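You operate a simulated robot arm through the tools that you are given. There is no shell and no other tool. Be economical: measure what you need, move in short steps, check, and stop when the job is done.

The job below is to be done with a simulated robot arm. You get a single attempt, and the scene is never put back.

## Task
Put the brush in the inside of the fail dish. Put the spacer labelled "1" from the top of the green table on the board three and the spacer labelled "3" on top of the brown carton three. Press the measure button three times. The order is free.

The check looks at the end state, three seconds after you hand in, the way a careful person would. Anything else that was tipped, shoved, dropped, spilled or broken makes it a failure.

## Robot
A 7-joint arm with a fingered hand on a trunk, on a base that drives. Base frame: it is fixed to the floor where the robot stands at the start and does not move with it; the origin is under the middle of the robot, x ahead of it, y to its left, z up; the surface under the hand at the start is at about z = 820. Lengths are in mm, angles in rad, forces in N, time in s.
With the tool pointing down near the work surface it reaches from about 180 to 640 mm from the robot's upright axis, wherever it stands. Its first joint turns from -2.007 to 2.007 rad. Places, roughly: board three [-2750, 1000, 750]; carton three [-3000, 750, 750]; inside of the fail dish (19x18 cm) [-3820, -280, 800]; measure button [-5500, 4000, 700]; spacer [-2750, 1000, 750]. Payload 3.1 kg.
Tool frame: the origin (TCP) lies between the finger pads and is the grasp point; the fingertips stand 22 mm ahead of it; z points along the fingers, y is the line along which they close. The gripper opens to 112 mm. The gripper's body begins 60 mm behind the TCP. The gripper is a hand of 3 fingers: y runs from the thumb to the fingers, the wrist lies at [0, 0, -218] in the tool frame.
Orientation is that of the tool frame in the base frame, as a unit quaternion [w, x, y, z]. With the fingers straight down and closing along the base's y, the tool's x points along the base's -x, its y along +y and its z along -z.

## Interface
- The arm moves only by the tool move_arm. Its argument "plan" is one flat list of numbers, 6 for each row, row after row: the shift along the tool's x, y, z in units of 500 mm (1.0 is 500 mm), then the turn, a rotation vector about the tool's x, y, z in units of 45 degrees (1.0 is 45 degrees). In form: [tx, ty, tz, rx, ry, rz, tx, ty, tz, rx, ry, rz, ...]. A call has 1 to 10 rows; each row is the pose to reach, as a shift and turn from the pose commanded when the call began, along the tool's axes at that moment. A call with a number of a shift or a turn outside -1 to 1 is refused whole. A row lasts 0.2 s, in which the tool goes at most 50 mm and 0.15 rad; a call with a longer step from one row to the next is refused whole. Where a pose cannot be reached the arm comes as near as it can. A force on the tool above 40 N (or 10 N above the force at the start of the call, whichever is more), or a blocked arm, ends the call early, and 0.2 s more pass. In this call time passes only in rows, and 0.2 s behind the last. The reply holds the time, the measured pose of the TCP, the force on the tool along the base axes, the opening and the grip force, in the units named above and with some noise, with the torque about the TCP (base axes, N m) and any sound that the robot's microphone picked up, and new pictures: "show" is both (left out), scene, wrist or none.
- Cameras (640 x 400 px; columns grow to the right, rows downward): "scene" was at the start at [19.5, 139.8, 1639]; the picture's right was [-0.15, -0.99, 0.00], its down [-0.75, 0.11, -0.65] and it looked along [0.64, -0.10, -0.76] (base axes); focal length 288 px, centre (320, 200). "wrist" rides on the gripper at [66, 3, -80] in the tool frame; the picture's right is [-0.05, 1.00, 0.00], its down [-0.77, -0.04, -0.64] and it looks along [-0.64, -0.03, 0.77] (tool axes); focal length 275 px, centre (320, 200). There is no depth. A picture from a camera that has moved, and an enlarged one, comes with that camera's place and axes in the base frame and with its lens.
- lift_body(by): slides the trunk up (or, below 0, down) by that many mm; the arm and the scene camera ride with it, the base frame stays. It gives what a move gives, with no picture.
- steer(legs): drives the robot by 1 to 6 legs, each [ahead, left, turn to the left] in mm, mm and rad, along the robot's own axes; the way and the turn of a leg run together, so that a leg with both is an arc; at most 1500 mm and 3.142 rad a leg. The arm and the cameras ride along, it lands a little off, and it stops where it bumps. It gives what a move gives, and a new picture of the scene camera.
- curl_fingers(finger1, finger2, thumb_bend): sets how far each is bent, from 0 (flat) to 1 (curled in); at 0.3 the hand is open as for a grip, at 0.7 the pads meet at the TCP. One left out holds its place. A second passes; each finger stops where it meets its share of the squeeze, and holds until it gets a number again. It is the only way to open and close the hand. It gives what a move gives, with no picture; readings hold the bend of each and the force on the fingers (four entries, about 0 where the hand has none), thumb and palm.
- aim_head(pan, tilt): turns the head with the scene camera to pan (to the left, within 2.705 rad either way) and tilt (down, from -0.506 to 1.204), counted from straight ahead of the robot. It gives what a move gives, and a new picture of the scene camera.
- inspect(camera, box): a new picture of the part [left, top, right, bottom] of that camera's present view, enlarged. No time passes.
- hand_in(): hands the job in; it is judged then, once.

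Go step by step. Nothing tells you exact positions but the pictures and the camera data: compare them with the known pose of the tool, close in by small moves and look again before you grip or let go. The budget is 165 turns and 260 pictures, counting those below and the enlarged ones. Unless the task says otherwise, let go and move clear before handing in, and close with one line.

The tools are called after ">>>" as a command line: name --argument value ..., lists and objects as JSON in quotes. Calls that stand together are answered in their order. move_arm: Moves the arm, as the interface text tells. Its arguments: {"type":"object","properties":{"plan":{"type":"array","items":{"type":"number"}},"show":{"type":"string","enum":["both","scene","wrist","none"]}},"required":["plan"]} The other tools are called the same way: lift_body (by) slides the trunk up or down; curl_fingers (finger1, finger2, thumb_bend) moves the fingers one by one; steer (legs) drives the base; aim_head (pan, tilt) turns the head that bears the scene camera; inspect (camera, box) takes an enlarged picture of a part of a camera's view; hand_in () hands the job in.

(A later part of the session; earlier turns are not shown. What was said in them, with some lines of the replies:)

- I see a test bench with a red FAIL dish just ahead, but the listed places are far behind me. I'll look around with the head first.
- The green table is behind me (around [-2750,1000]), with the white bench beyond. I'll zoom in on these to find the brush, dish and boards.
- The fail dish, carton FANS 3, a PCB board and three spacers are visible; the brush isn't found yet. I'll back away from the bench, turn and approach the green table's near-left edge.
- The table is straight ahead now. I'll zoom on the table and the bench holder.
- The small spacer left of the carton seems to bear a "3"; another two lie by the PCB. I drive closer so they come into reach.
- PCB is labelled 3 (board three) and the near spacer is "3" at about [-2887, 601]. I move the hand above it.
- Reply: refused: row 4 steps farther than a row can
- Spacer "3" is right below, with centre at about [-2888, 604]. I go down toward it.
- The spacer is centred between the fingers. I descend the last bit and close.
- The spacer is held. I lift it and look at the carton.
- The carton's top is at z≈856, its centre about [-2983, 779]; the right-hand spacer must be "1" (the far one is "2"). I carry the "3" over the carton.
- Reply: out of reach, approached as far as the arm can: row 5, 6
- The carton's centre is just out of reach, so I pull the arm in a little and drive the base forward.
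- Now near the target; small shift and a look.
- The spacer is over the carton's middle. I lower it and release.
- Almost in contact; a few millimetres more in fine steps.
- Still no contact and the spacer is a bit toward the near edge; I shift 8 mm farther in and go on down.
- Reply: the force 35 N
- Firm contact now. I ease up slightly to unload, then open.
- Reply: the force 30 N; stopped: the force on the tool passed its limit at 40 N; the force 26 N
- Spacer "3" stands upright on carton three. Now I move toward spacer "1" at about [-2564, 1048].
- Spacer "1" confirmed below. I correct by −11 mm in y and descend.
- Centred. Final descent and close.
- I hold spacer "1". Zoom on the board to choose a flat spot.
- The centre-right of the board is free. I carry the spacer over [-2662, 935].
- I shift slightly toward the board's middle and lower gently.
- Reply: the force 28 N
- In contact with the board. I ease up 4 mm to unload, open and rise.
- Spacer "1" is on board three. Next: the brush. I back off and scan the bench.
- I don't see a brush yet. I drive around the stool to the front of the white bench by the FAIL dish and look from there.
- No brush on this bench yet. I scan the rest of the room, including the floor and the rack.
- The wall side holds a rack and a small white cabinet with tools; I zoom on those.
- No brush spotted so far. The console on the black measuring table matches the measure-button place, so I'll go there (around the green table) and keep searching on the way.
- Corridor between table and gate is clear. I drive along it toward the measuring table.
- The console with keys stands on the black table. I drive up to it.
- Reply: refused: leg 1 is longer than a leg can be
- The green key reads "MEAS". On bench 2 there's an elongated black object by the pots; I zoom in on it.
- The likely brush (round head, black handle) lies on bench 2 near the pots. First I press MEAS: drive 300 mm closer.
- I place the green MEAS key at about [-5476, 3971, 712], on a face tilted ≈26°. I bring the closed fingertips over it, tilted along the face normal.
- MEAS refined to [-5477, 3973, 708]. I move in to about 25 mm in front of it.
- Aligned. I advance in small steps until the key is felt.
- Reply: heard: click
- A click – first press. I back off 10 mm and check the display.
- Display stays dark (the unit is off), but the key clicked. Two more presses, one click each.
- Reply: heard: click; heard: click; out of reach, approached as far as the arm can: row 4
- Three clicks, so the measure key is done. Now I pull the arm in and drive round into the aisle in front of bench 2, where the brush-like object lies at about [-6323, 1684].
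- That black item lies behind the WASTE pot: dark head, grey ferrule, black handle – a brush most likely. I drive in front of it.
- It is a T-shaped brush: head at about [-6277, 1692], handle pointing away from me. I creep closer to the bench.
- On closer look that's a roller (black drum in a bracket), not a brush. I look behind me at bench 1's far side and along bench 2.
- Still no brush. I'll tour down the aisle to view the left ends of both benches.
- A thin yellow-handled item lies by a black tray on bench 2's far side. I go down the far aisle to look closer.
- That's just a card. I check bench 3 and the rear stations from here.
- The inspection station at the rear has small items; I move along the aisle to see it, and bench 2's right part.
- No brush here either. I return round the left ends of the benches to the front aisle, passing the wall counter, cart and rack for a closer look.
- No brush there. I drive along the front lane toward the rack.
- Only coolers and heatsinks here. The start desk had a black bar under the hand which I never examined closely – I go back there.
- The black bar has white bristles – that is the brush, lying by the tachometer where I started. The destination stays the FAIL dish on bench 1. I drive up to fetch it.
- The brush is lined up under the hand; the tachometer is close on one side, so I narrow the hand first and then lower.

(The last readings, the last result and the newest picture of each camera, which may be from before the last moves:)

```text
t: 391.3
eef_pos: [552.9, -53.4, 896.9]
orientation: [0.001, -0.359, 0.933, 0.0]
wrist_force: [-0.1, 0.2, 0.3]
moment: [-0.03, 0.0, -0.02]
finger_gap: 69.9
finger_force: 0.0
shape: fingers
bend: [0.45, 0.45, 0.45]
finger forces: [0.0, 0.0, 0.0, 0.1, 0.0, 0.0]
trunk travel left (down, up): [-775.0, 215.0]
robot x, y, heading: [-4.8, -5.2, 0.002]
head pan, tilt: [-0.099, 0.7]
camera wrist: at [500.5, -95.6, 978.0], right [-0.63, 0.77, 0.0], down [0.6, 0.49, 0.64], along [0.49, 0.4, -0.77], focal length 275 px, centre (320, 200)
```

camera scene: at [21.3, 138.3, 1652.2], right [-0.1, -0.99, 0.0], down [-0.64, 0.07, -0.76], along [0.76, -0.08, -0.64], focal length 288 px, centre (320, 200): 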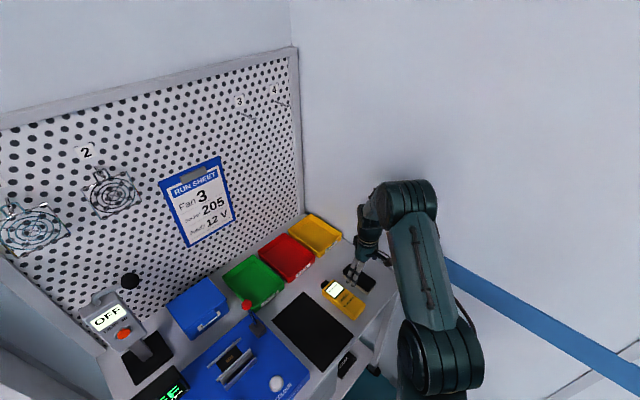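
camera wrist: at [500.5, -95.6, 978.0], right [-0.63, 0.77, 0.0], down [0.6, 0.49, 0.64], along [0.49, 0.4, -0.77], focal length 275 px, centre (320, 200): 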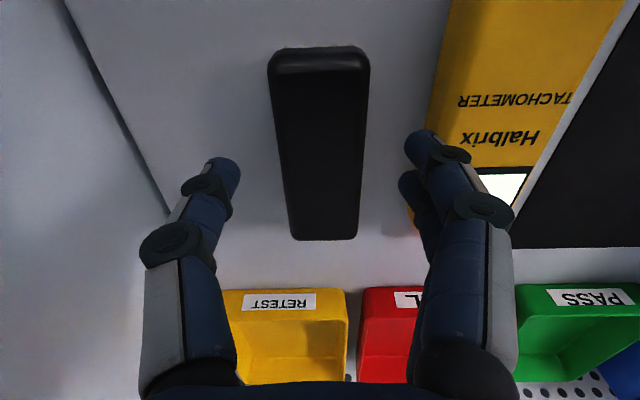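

Well centred. I lower to the brush body.

>>> move_arm --plan '[0.006, 0, 0.03, 0, 0, 0, 0.008, 0, 0.06, 0, 0, 0, 0.008, 0, 0.07, 0, 0, 0]'

>>> inspect --camera "scene" --box '[310, 220, 410, 310]'

```text
t: 392.1
eef_pos: [548.4, -56.5, 859.6]
orientation: [0.001, -0.358, 0.934, -0.001]
wrist_force: [0.3, -0.1, -0.5]
moment: [0.0, 0.0, 0.01]
finger_gap: 70.0
finger_force: 0.1
shape: fingers
bend: [0.45, 0.45, 0.45]
finger forces: [0.0, 0.1, 0.1, 0.1, 0.1, 0.0]
trunk travel left (down, up): [-775.0, 215.0]
robot x, y, heading: [-6.1, -7.1, -0.002]
head pan, tilt: [-0.099, 0.7]
camera scene: at [21.0, 138.1, 1652.2], right [-0.1, -0.99, 0.0], down [-0.64, 0.07, -0.76], along [0.76, -0.08, -0.64], focal length 288 px, centre (320, 200)
camera wrist: at [496.7, -98.5, 941.1], right [-0.63, 0.77, 0.0], down [0.6, 0.49, 0.64], along [0.49, 0.4, -0.77], focal length 275 px, centre (320, 200)
```

scene: 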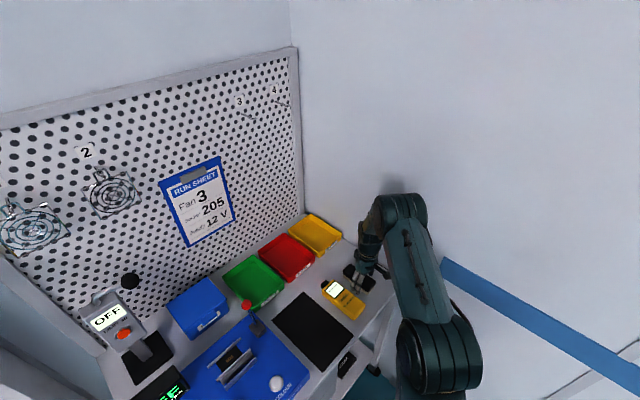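
wrist: 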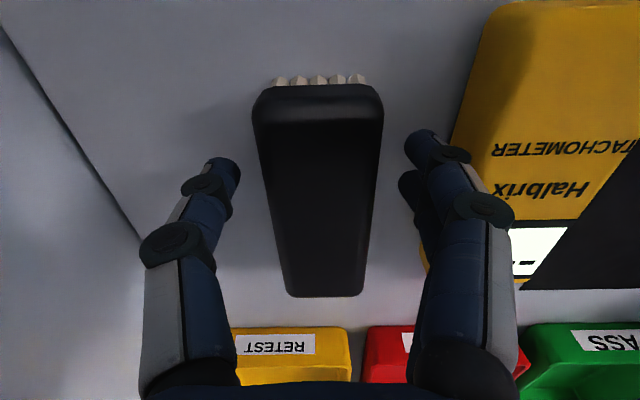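

```text
4.44 times, centred on (360, 265) of scene
camera zoom: at [21.0, 138.1, 1652.2], right [-0.1, -0.99, 0.0], down [-0.64, 0.07, -0.76], along [0.76, -0.08, -0.64], focal length 1278 px, centre (142, -89)
```

zoom: 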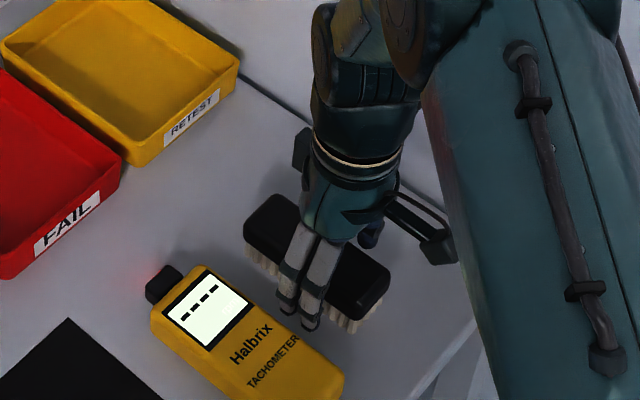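

The fingertips flank the body. I close on it and lift slightly.

>>> curl_fingers --finger1 0.62 --finger2 0.62 --thumb_bend 0.62

>>> move_arm --plan '[0, 0, -0.03, 0, 0, 0, 0, 0, -0.1, 0, 0, 0, 0, 0, -0.18, 0, 0, 0]'

```text
t: 393.1
eef_pos: [549.4, -58.8, 860.6]
orientation: [0.001, -0.359, 0.933, -0.001]
wrist_force: [-0.5, -0.3, -0.2]
moment: [0.02, 0.03, -0.01]
finger_gap: 40.0
finger_force: 7.3
shape: fingers
bend: [0.56, 0.56, 0.58]
finger forces: [3.5, 3.5, 0.1, 0.0, 6.9, 0.0]
trunk travel left (down, up): [-775.0, 215.0]
robot x, y, heading: [-8.0, -8.9, -0.003]
head pan, tilt: [-0.099, 0.7]
```

```text
t: 393.9
eef_pos: [549.3, -55.2, 951.8]
orientation: [0.001, -0.358, 0.934, 0.0]
wrist_force: [-0.7, -0.4, -0.7]
moment: [-0.02, 0.0, 0.01]
finger_gap: 40.2
finger_force: 6.7
shape: fingers
bend: [0.56, 0.56, 0.58]
finger forces: [3.6, 3.4, 0.0, 0.1, 6.9, 0.0]
trunk travel left (down, up): [-775.0, 215.0]
robot x, y, heading: [-7.3, -7.6, 0.003]
head pan, tilt: [-0.099, 0.7]
camera scene: at [20.0, 138.1, 1652.2], right [-0.1, -0.99, 0.0], down [-0.64, 0.07, -0.77], along [0.76, -0.08, -0.64], focal length 288 px, centre (320, 200)
camera wrist: at [498.5, -96.6, 1032.9], right [-0.63, 0.77, 0.0], down [0.6, 0.49, 0.64], along [0.49, 0.4, -0.77], focal length 275 px, centre (320, 200)
```

scene: 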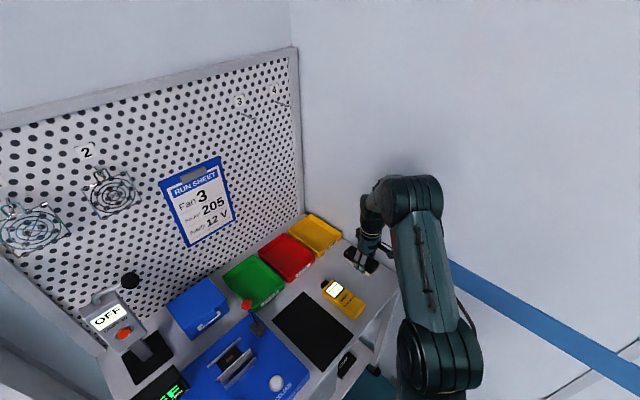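
wrist: 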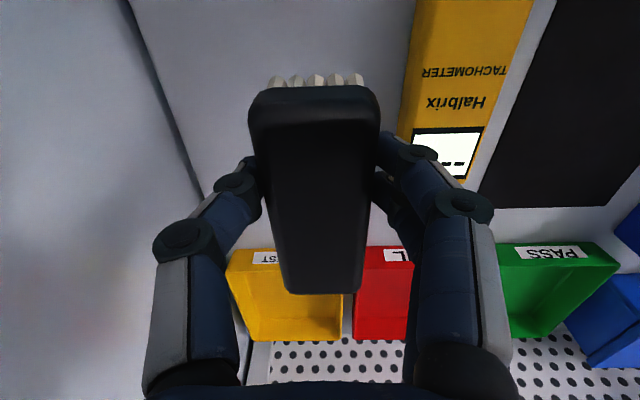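

The brush is held. I raise it, pull it in, back off from the desk and turn toward bench 1.

>>> move_arm --plan '[0.06, 0.055, -0.03, 0, 0, 0, 0.12, 0.11, -0.06, 0, 0, 0, 0.18, 0.165, -0.1, 0, 0, 0]' --show "none"

>>> steer --legs '[[-1200, 0, 0], [0, 0, 2.356], [200, 0, 0]]'

>>> steer --legs '[[0, 1050, 0], [0, 1050, 0]]'

```text
t: 394.7
eef_pos: [427.2, -56.2, 1002.1]
orientation: [0.002, -0.359, 0.934, 0.0]
wrist_force: [-0.9, 0.1, -0.7]
moment: [-0.01, 0.01, 0.02]
finger_gap: 39.7
finger_force: 6.7
shape: fingers
bend: [0.56, 0.56, 0.58]
finger forces: [3.6, 3.3, 0.1, 0.1, 6.8, 0.0]
trunk travel left (down, up): [-775.0, 215.0]
robot x, y, heading: [-4.3, -5.7, -0.002]
head pan, tilt: [-0.099, 0.7]
```

```text
t: 407.4
eef_pos: [-1565.8, 506.1, 1000.7]
orientation: [-0.001, 0.999, -0.04, -0.001]
wrist_force: [0.9, -0.7, -0.8]
moment: [0.0, 0.0, -0.01]
finger_gap: 39.8
finger_force: 6.3
shape: fingers
bend: [0.57, 0.56, 0.58]
finger forces: [3.4, 3.1, 0.0, 0.0, 6.8, 0.0]
trunk travel left (down, up): [-775.0, 215.0]
robot x, y, heading: [-1300.7, 149.7, 2.328]
head pan, tilt: [-0.099, 0.7]
camera scene: at [-1421.7, 72.2, 1652.2], right [0.79, 0.61, 0.0], down [0.39, -0.51, -0.76], along [-0.47, 0.6, -0.64], focal length 288 px, centre (320, 200)
```

scene: 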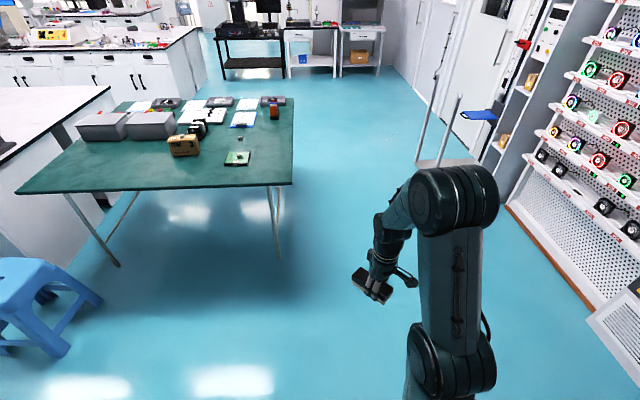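

```text
t: 417.9
eef_pos: [-3113.7, -944.8, 1002.2]
orientation: [-0.001, 0.999, -0.039, -0.001]
wrist_force: [0.4, -0.1, -1.4]
moment: [0.02, -0.03, -0.01]
finger_gap: 39.8
finger_force: 6.4
shape: fingers
bend: [0.57, 0.56, 0.58]
finger forces: [3.5, 3.1, 0.0, 0.0, 6.6, 0.0]
trunk travel left (down, up): [-775.0, 215.0]
robot x, y, heading: [-2850.8, -1299.9, 2.329]
head pan, tilt: [-0.099, 0.7]
camera scene: at [-2969.0, -1379.6, 1652.2], right [0.79, 0.61, 0.0], down [0.39, -0.51, -0.76], along [-0.47, 0.61, -0.64], focal length 288 px, centre (320, 200)
```

scene: 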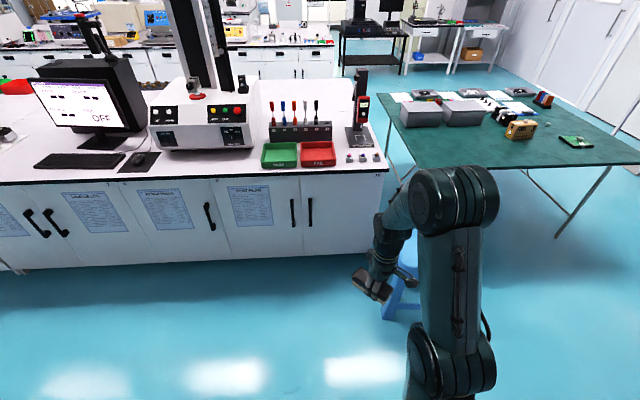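

The stool sits ahead-right, so I sidestep left first and then go forward to the bench.

>>> steer --legs '[[0, 200, 0], [900, 0, 0]]'

>>> aim_head --pan -0.2 --tilt 0.95

```text
t: 423.8
eef_pos: [-3878.9, -437.8, 1001.5]
orientation: [0.0, 1.0, -0.03, -0.001]
wrist_force: [-0.6, -0.4, -1.3]
moment: [0.02, -0.01, -0.01]
finger_gap: 39.8
finger_force: 6.3
shape: fingers
bend: [0.57, 0.56, 0.58]
finger forces: [3.5, 3.2, 0.1, 0.0, 6.8, 0.0]
trunk travel left (down, up): [-775.0, 215.0]
robot x, y, heading: [-3604.7, -785.7, 2.348]
head pan, tilt: [-0.099, 0.7]
camera scene: at [-3726.6, -870.5, 1652.2], right [0.78, 0.63, 0.0], down [0.4, -0.5, -0.76], along [-0.48, 0.6, -0.64], focal length 288 px, centre (320, 200)
```

scene: 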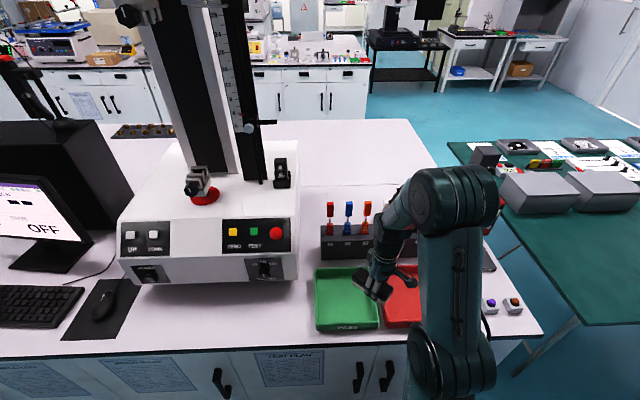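

```text
t: 424.5
eef_pos: [-3879.4, -439.5, 1001.3]
orientation: [-0.001, 1.0, -0.029, -0.001]
wrist_force: [0.1, -0.1, -0.8]
moment: [-0.01, -0.02, 0.0]
finger_gap: 39.7
finger_force: 6.3
shape: fingers
bend: [0.57, 0.56, 0.58]
finger forces: [3.5, 3.3, 0.0, 0.1, 6.6, 0.0]
trunk travel left (down, up): [-775.0, 215.0]
robot x, y, heading: [-3609.5, -789.8, 2.349]
head pan, tilt: [-0.201, 0.949]
camera scene: at [-3712.8, -875.9, 1632.5], right [0.84, 0.55, 0.0], down [0.44, -0.68, -0.58], along [-0.32, 0.49, -0.81], focal length 288 px, centre (320, 200)
```

scene: 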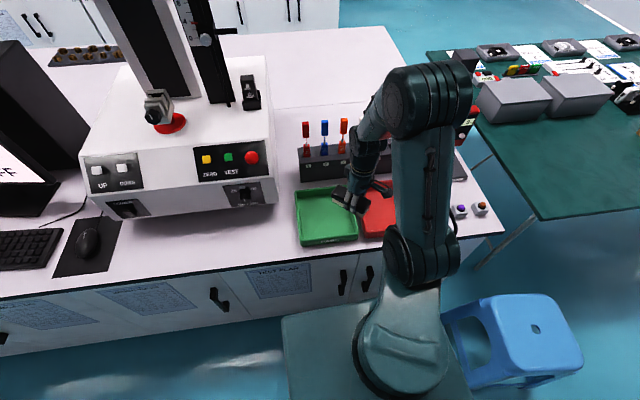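

I swing the brush over the FAIL dish and turn it parallel to the dish.

>>> move_arm --plan '[0.011, -0.067, 0, 0, 0, 0.184, 0.022, -0.134, 0, 0, 0, 0.368, 0.033, -0.2, 0, 0, 0, 0.552, 0.043, -0.267, 0, 0, 0, 0.736, 0.054, -0.334, 0, 0, 0, 0.92, 0.054, -0.334, 0.05, 0, 0, 0.92]'

>>> inspect --camera "scene" --box '[290, 140, 450, 260]'

```text
t: 425.9
eef_pos: [-3844.5, -271.4, 976.2]
orientation: [0.0, 0.924, -0.382, 0.0]
wrist_force: [0.5, 0.2, -1.8]
moment: [0.01, 0.01, -0.01]
finger_gap: 39.4
finger_force: 6.8
shape: fingers
bend: [0.57, 0.56, 0.58]
finger forces: [3.5, 3.3, 0.0, 0.1, 6.8, 0.1]
trunk travel left (down, up): [-775.0, 215.0]
robot x, y, heading: [-3605.6, -784.2, 2.347]
head pan, tilt: [-0.201, 0.949]
camera scene: at [-3713.3, -875.5, 1632.4], right [0.84, 0.54, 0.0], down [0.44, -0.68, -0.58], along [-0.32, 0.49, -0.81], focal length 288 px, centre (320, 200)
camera wrist: at [-3799.8, -320.0, 1057.4], right [-0.74, -0.68, 0.0], down [-0.52, 0.57, 0.64], along [-0.43, 0.47, -0.77], focal length 275 px, centre (320, 200)
```

scene: 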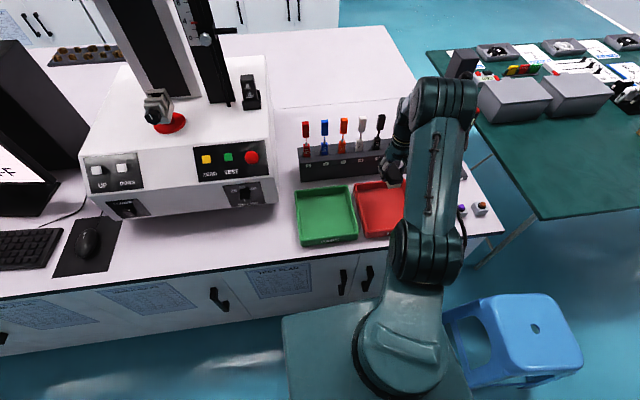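
wrist: 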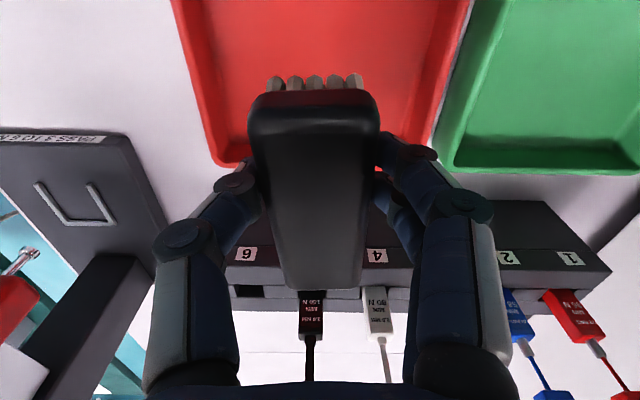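

```text
3.33 times, centred on (370, 200) of scene
camera zoom: at [-3713.3, -875.5, 1632.4], right [0.84, 0.54, 0.0], down [0.44, -0.68, -0.58], along [-0.32, 0.49, -0.81], focal length 958 px, centre (153, 200)
```

zoom: 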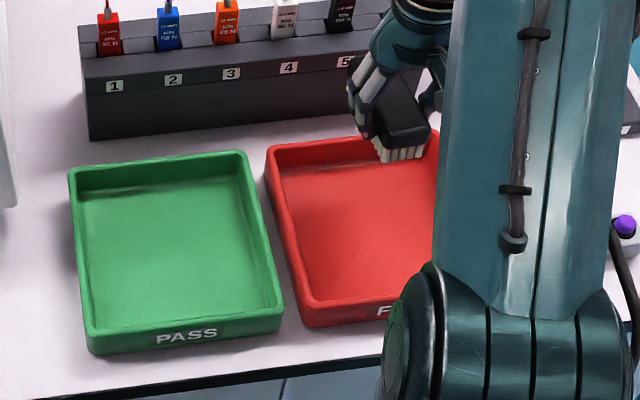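

The dish's centre is 24 mm nearer to me; I shift there and lower in.

>>> move_arm --plan '[0.048, 0, 0.03, 0, 0, 0, 0.048, 0, 0.11, 0, 0, 0, 0.048, 0, 0.19, 0, 0, 0, 0.048, 0, 0.235, 0, 0, 0]'

>>> inspect --camera "scene" --box '[290, 140, 450, 260]'

```text
t: 426.9
eef_pos: [-3825.3, -289.5, 854.7]
orientation: [0.0, 0.925, -0.381, -0.001]
wrist_force: [0.3, -0.1, -0.9]
moment: [-0.03, -0.01, 0.01]
finger_gap: 39.6
finger_force: 6.4
shape: fingers
bend: [0.57, 0.56, 0.58]
finger forces: [3.6, 3.3, 0.0, 0.1, 6.8, 0.0]
trunk travel left (down, up): [-775.0, 215.0]
robot x, y, heading: [-3608.5, -784.6, 2.349]
head pan, tilt: [-0.201, 0.949]
camera scene: at [-3712.9, -875.3, 1632.5], right [0.84, 0.54, 0.0], down [0.44, -0.68, -0.58], along [-0.32, 0.49, -0.81], focal length 288 px, centre (320, 200)
camera wrist: at [-3781.0, -337.5, 935.7], right [-0.74, -0.68, 0.0], down [-0.52, 0.57, 0.64], along [-0.43, 0.47, -0.77], focal length 275 px, centre (320, 200)
```

scene: 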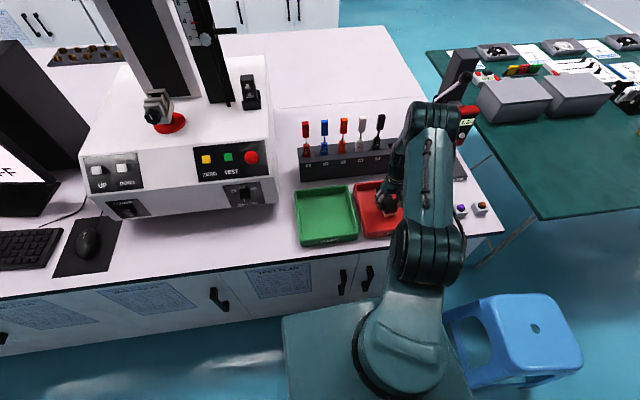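
wrist: 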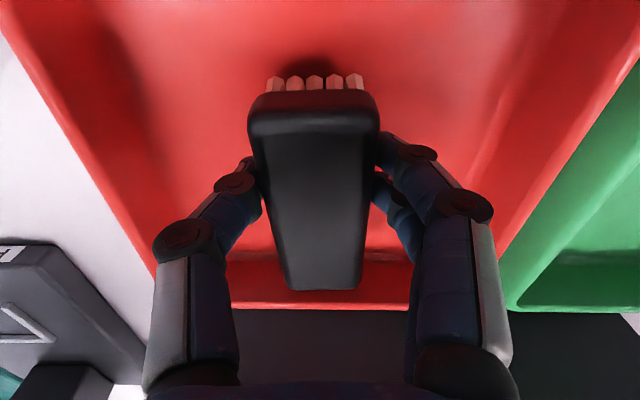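

```text
3.33 times, centred on (370, 200) of scene
camera zoom: at [-3712.9, -875.3, 1632.5], right [0.84, 0.54, 0.0], down [0.44, -0.68, -0.58], along [-0.32, 0.49, -0.81], focal length 958 px, centre (153, 200)
```

zoom: 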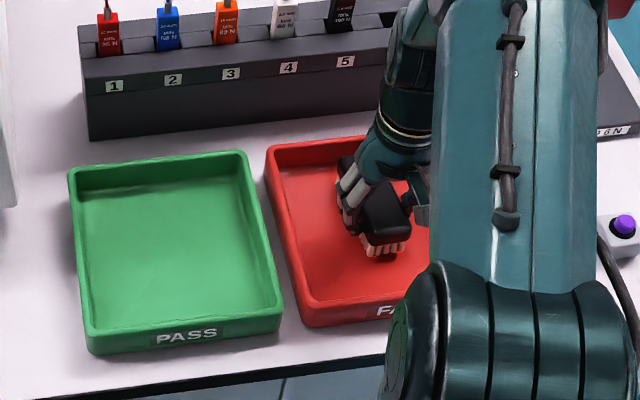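

Inside the rim and centred. I lower in small steps to feel the bottom.

>>> move_arm --plan '[0, 0, 0.01, 0, 0, 0]' --show "none"

>>> move_arm --plan '[0, 0, 0.006, 0, 0, 0]' --show "none"

>>> move_arm --plan '[0, 0, 0.006, 0, 0, 0]' --show "none"

```text
t: 427.3
eef_pos: [-3825.3, -288.6, 851.7]
orientation: [0.0, 0.924, -0.381, 0.0]
wrist_force: [0.5, 0.4, -0.8]
moment: [0.01, -0.01, -0.01]
finger_gap: 39.4
finger_force: 6.6
shape: fingers
bend: [0.57, 0.56, 0.58]
finger forces: [3.5, 3.5, 0.1, 0.0, 6.8, 0.0]
trunk travel left (down, up): [-775.0, 215.0]
robot x, y, heading: [-3607.6, -784.2, 2.344]
head pan, tilt: [-0.201, 0.949]
```

```text
t: 427.7
eef_pos: [-3825.8, -289.3, 847.7]
orientation: [-0.001, 0.925, -0.381, -0.001]
wrist_force: [0.9, -0.4, 0.1]
moment: [-0.01, -0.02, -0.01]
finger_gap: 39.4
finger_force: 7.0
shape: fingers
bend: [0.57, 0.57, 0.58]
finger forces: [3.5, 3.6, 0.1, 0.0, 7.0, 0.0]
trunk travel left (down, up): [-775.0, 215.0]
robot x, y, heading: [-3610.0, -787.5, 2.348]
head pan, tilt: [-0.201, 0.949]
```

```text
t: 428.1
eef_pos: [-3826.0, -289.8, 847.0]
orientation: [-0.001, 0.924, -0.382, -0.001]
wrist_force: [-0.3, 0.2, 5.8]
moment: [0.05, -0.03, -0.01]
finger_gap: 39.5
finger_force: 7.3
shape: fingers
bend: [0.57, 0.57, 0.58]
finger forces: [3.4, 4.0, 0.0, 0.0, 7.6, 0.0]
trunk travel left (down, up): [-775.0, 215.0]
robot x, y, heading: [-3606.3, -781.2, 2.349]
head pan, tilt: [-0.201, 0.949]
```

The brush rests on the dish floor. I open and rise.

>>> curl_fingers --finger1 0.42 --finger2 0.42 --thumb_bend 0.42

>>> move_arm --plan '[0, 0, -0.05, 0, 0, 0, 0, 0, -0.14, 0, 0, 0, 0, 0, -0.23, 0, 0, 0, 0, 0, -0.31, 0, 0, 0, 0.08, 0, -0.34, 0, 0, 0, 0.17, 0, -0.34, 0, 0, 0]'

>>> inspect --camera "scene" --box '[290, 140, 450, 260]'

```text
t: 429.1
eef_pos: [-3825.7, -290.8, 845.6]
orientation: [0.0, 0.925, -0.38, 0.0]
wrist_force: [-0.2, -0.1, -0.2]
moment: [-0.02, 0.0, 0.02]
finger_gap: 77.5
finger_force: 0.1
shape: fingers
bend: [0.42, 0.42, 0.42]
finger forces: [0.0, 0.1, 0.0, 0.0, 0.0, 0.0]
trunk travel left (down, up): [-775.0, 215.0]
robot x, y, heading: [-3610.6, -783.3, 2.349]
head pan, tilt: [-0.201, 0.949]
```

```text
t: 430.5
eef_pos: [-3767.3, -351.2, 1016.9]
orientation: [-0.001, 0.925, -0.38, -0.001]
wrist_force: [-0.3, 0.4, -0.9]
moment: [0.02, 0.04, -0.01]
finger_gap: 77.5
finger_force: 0.1
shape: fingers
bend: [0.42, 0.42, 0.42]
finger forces: [0.1, 0.0, 0.0, 0.1, 0.1, 0.0]
trunk travel left (down, up): [-775.0, 215.0]
robot x, y, heading: [-3607.9, -787.5, 2.352]
head pan, tilt: [-0.201, 0.949]
camera scene: at [-3711.6, -876.8, 1632.4], right [0.84, 0.54, 0.0], down [0.44, -0.68, -0.58], along [-0.32, 0.49, -0.81], focal length 288 px, centre (320, 200)
camera wrist: at [-3723.6, -398.7, 1097.5], right [-0.74, -0.68, 0.0], down [-0.52, 0.57, 0.64], along [-0.43, 0.47, -0.77], focal length 275 px, centre (320, 200)
```

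scene: 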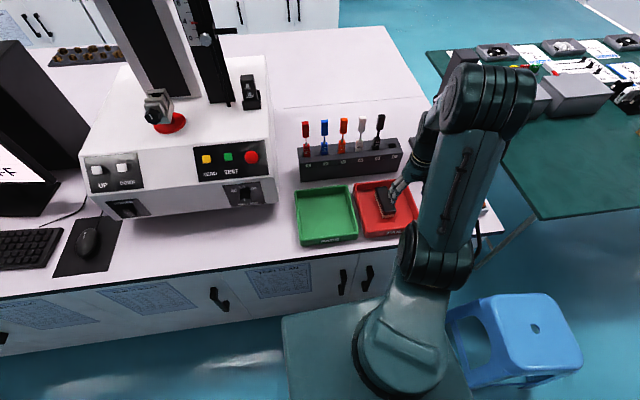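
wrist: 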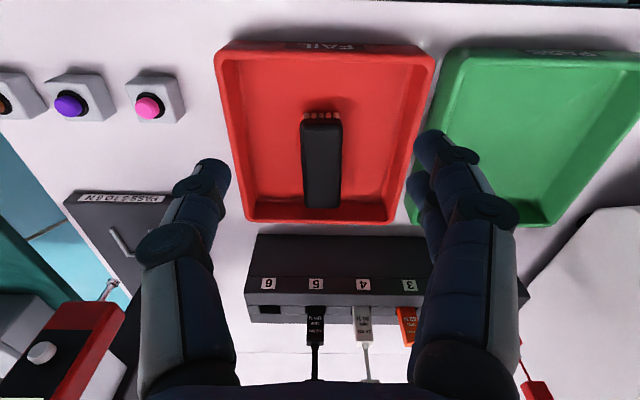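

```text
3.33 times, centred on (370, 200) of scene
camera zoom: at [-3711.6, -876.8, 1632.4], right [0.84, 0.54, 0.0], down [0.44, -0.68, -0.58], along [-0.32, 0.49, -0.81], focal length 958 px, centre (153, 200)
```

zoom: 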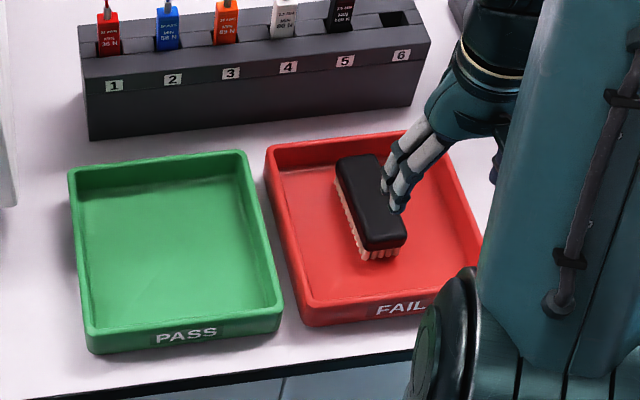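

The brush lies inside the FAIL dish. I back off a little and check the green table one last time.

>>> steer --legs '[[-300, 0, 0]]'

>>> aim_head --pan -0.8 --tilt 0.5

>>> inspect --camera "scene" --box '[250, 100, 450, 230]'

```text
t: 432.6
eef_pos: [-3557.9, -563.0, 1015.9]
orientation: [0.0, 0.924, -0.383, -0.001]
wrist_force: [0.0, 0.0, 0.1]
moment: [-0.02, -0.01, -0.01]
finger_gap: 77.8
finger_force: 0.0
shape: fingers
bend: [0.42, 0.42, 0.42]
finger forces: [0.0, 0.0, 0.0, 0.0, 0.0, 0.1]
trunk travel left (down, up): [-775.0, 215.0]
robot x, y, heading: [-3400.0, -998.9, 2.34]
head pan, tilt: [-0.201, 0.949]
camera scene: at [-3503.0, -1089.8, 1632.4], right [0.84, 0.54, 0.0], down [0.44, -0.68, -0.58], along [-0.32, 0.49, -0.81], focal length 288 px, centre (320, 200)
```

scene: 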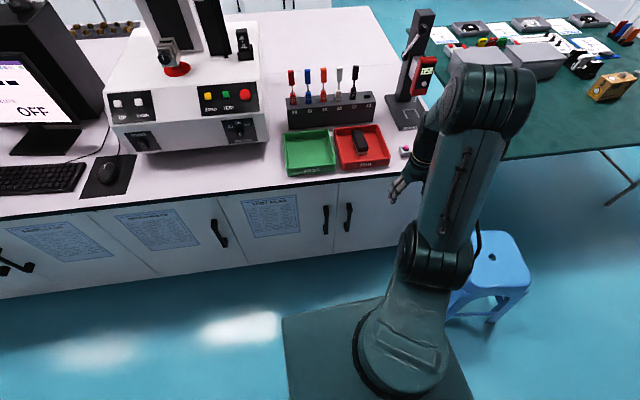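

```text
t: 433.6
eef_pos: [-3557.1, -562.6, 1015.8]
orientation: [0.0, 0.924, -0.383, 0.0]
wrist_force: [0.9, 0.4, 0.5]
moment: [0.01, 0.01, -0.01]
finger_gap: 77.5
finger_force: 0.1
shape: fingers
bend: [0.42, 0.42, 0.42]
finger forces: [0.0, 0.0, 0.1, 0.1, 0.0, 0.0]
trunk travel left (down, up): [-775.0, 215.0]
robot x, y, heading: [-3400.9, -997.6, 2.343]
head pan, tilt: [-0.799, 0.499]
camera scene: at [-3461.8, -1059.6, 1669.9], right [1.0, -0.03, 0.0], down [-0.01, -0.48, -0.88], along [0.02, 0.88, -0.48], focal length 288 px, centre (320, 200)
```

scene: 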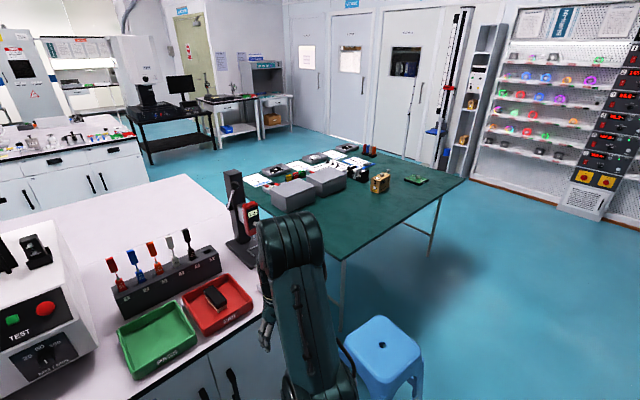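

```text
3.08 times, centred on (350, 165) of scene
camera zoom: at [-3461.8, -1059.6, 1669.9], right [1.0, -0.03, 0.0], down [-0.01, -0.48, -0.88], along [0.02, 0.88, -0.48], focal length 884 px, centre (228, 308)
```

zoom: 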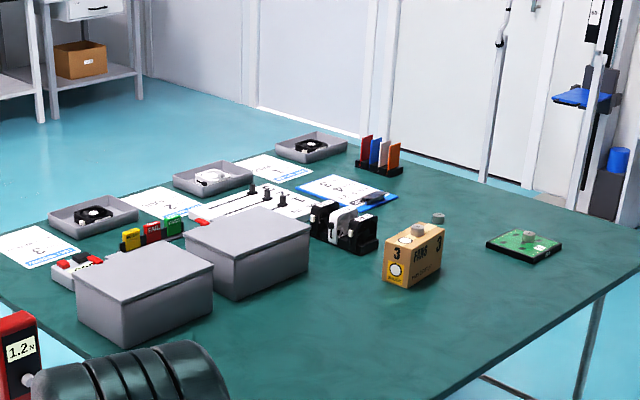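

Both spacers are in place, the brush is in the FAIL dish, and the measure key clicked three times. Nothing else looks disturbed, so I hand in.

>>> hand_in

```text
The job is handed in.
```

The job is done and handed in: the brush is in the FAIL dish on the white bench, spacer "1" is on board three, spacer "3" is on carton three, and the measure button clicked on each of three presses (its display stayed dark throughout).
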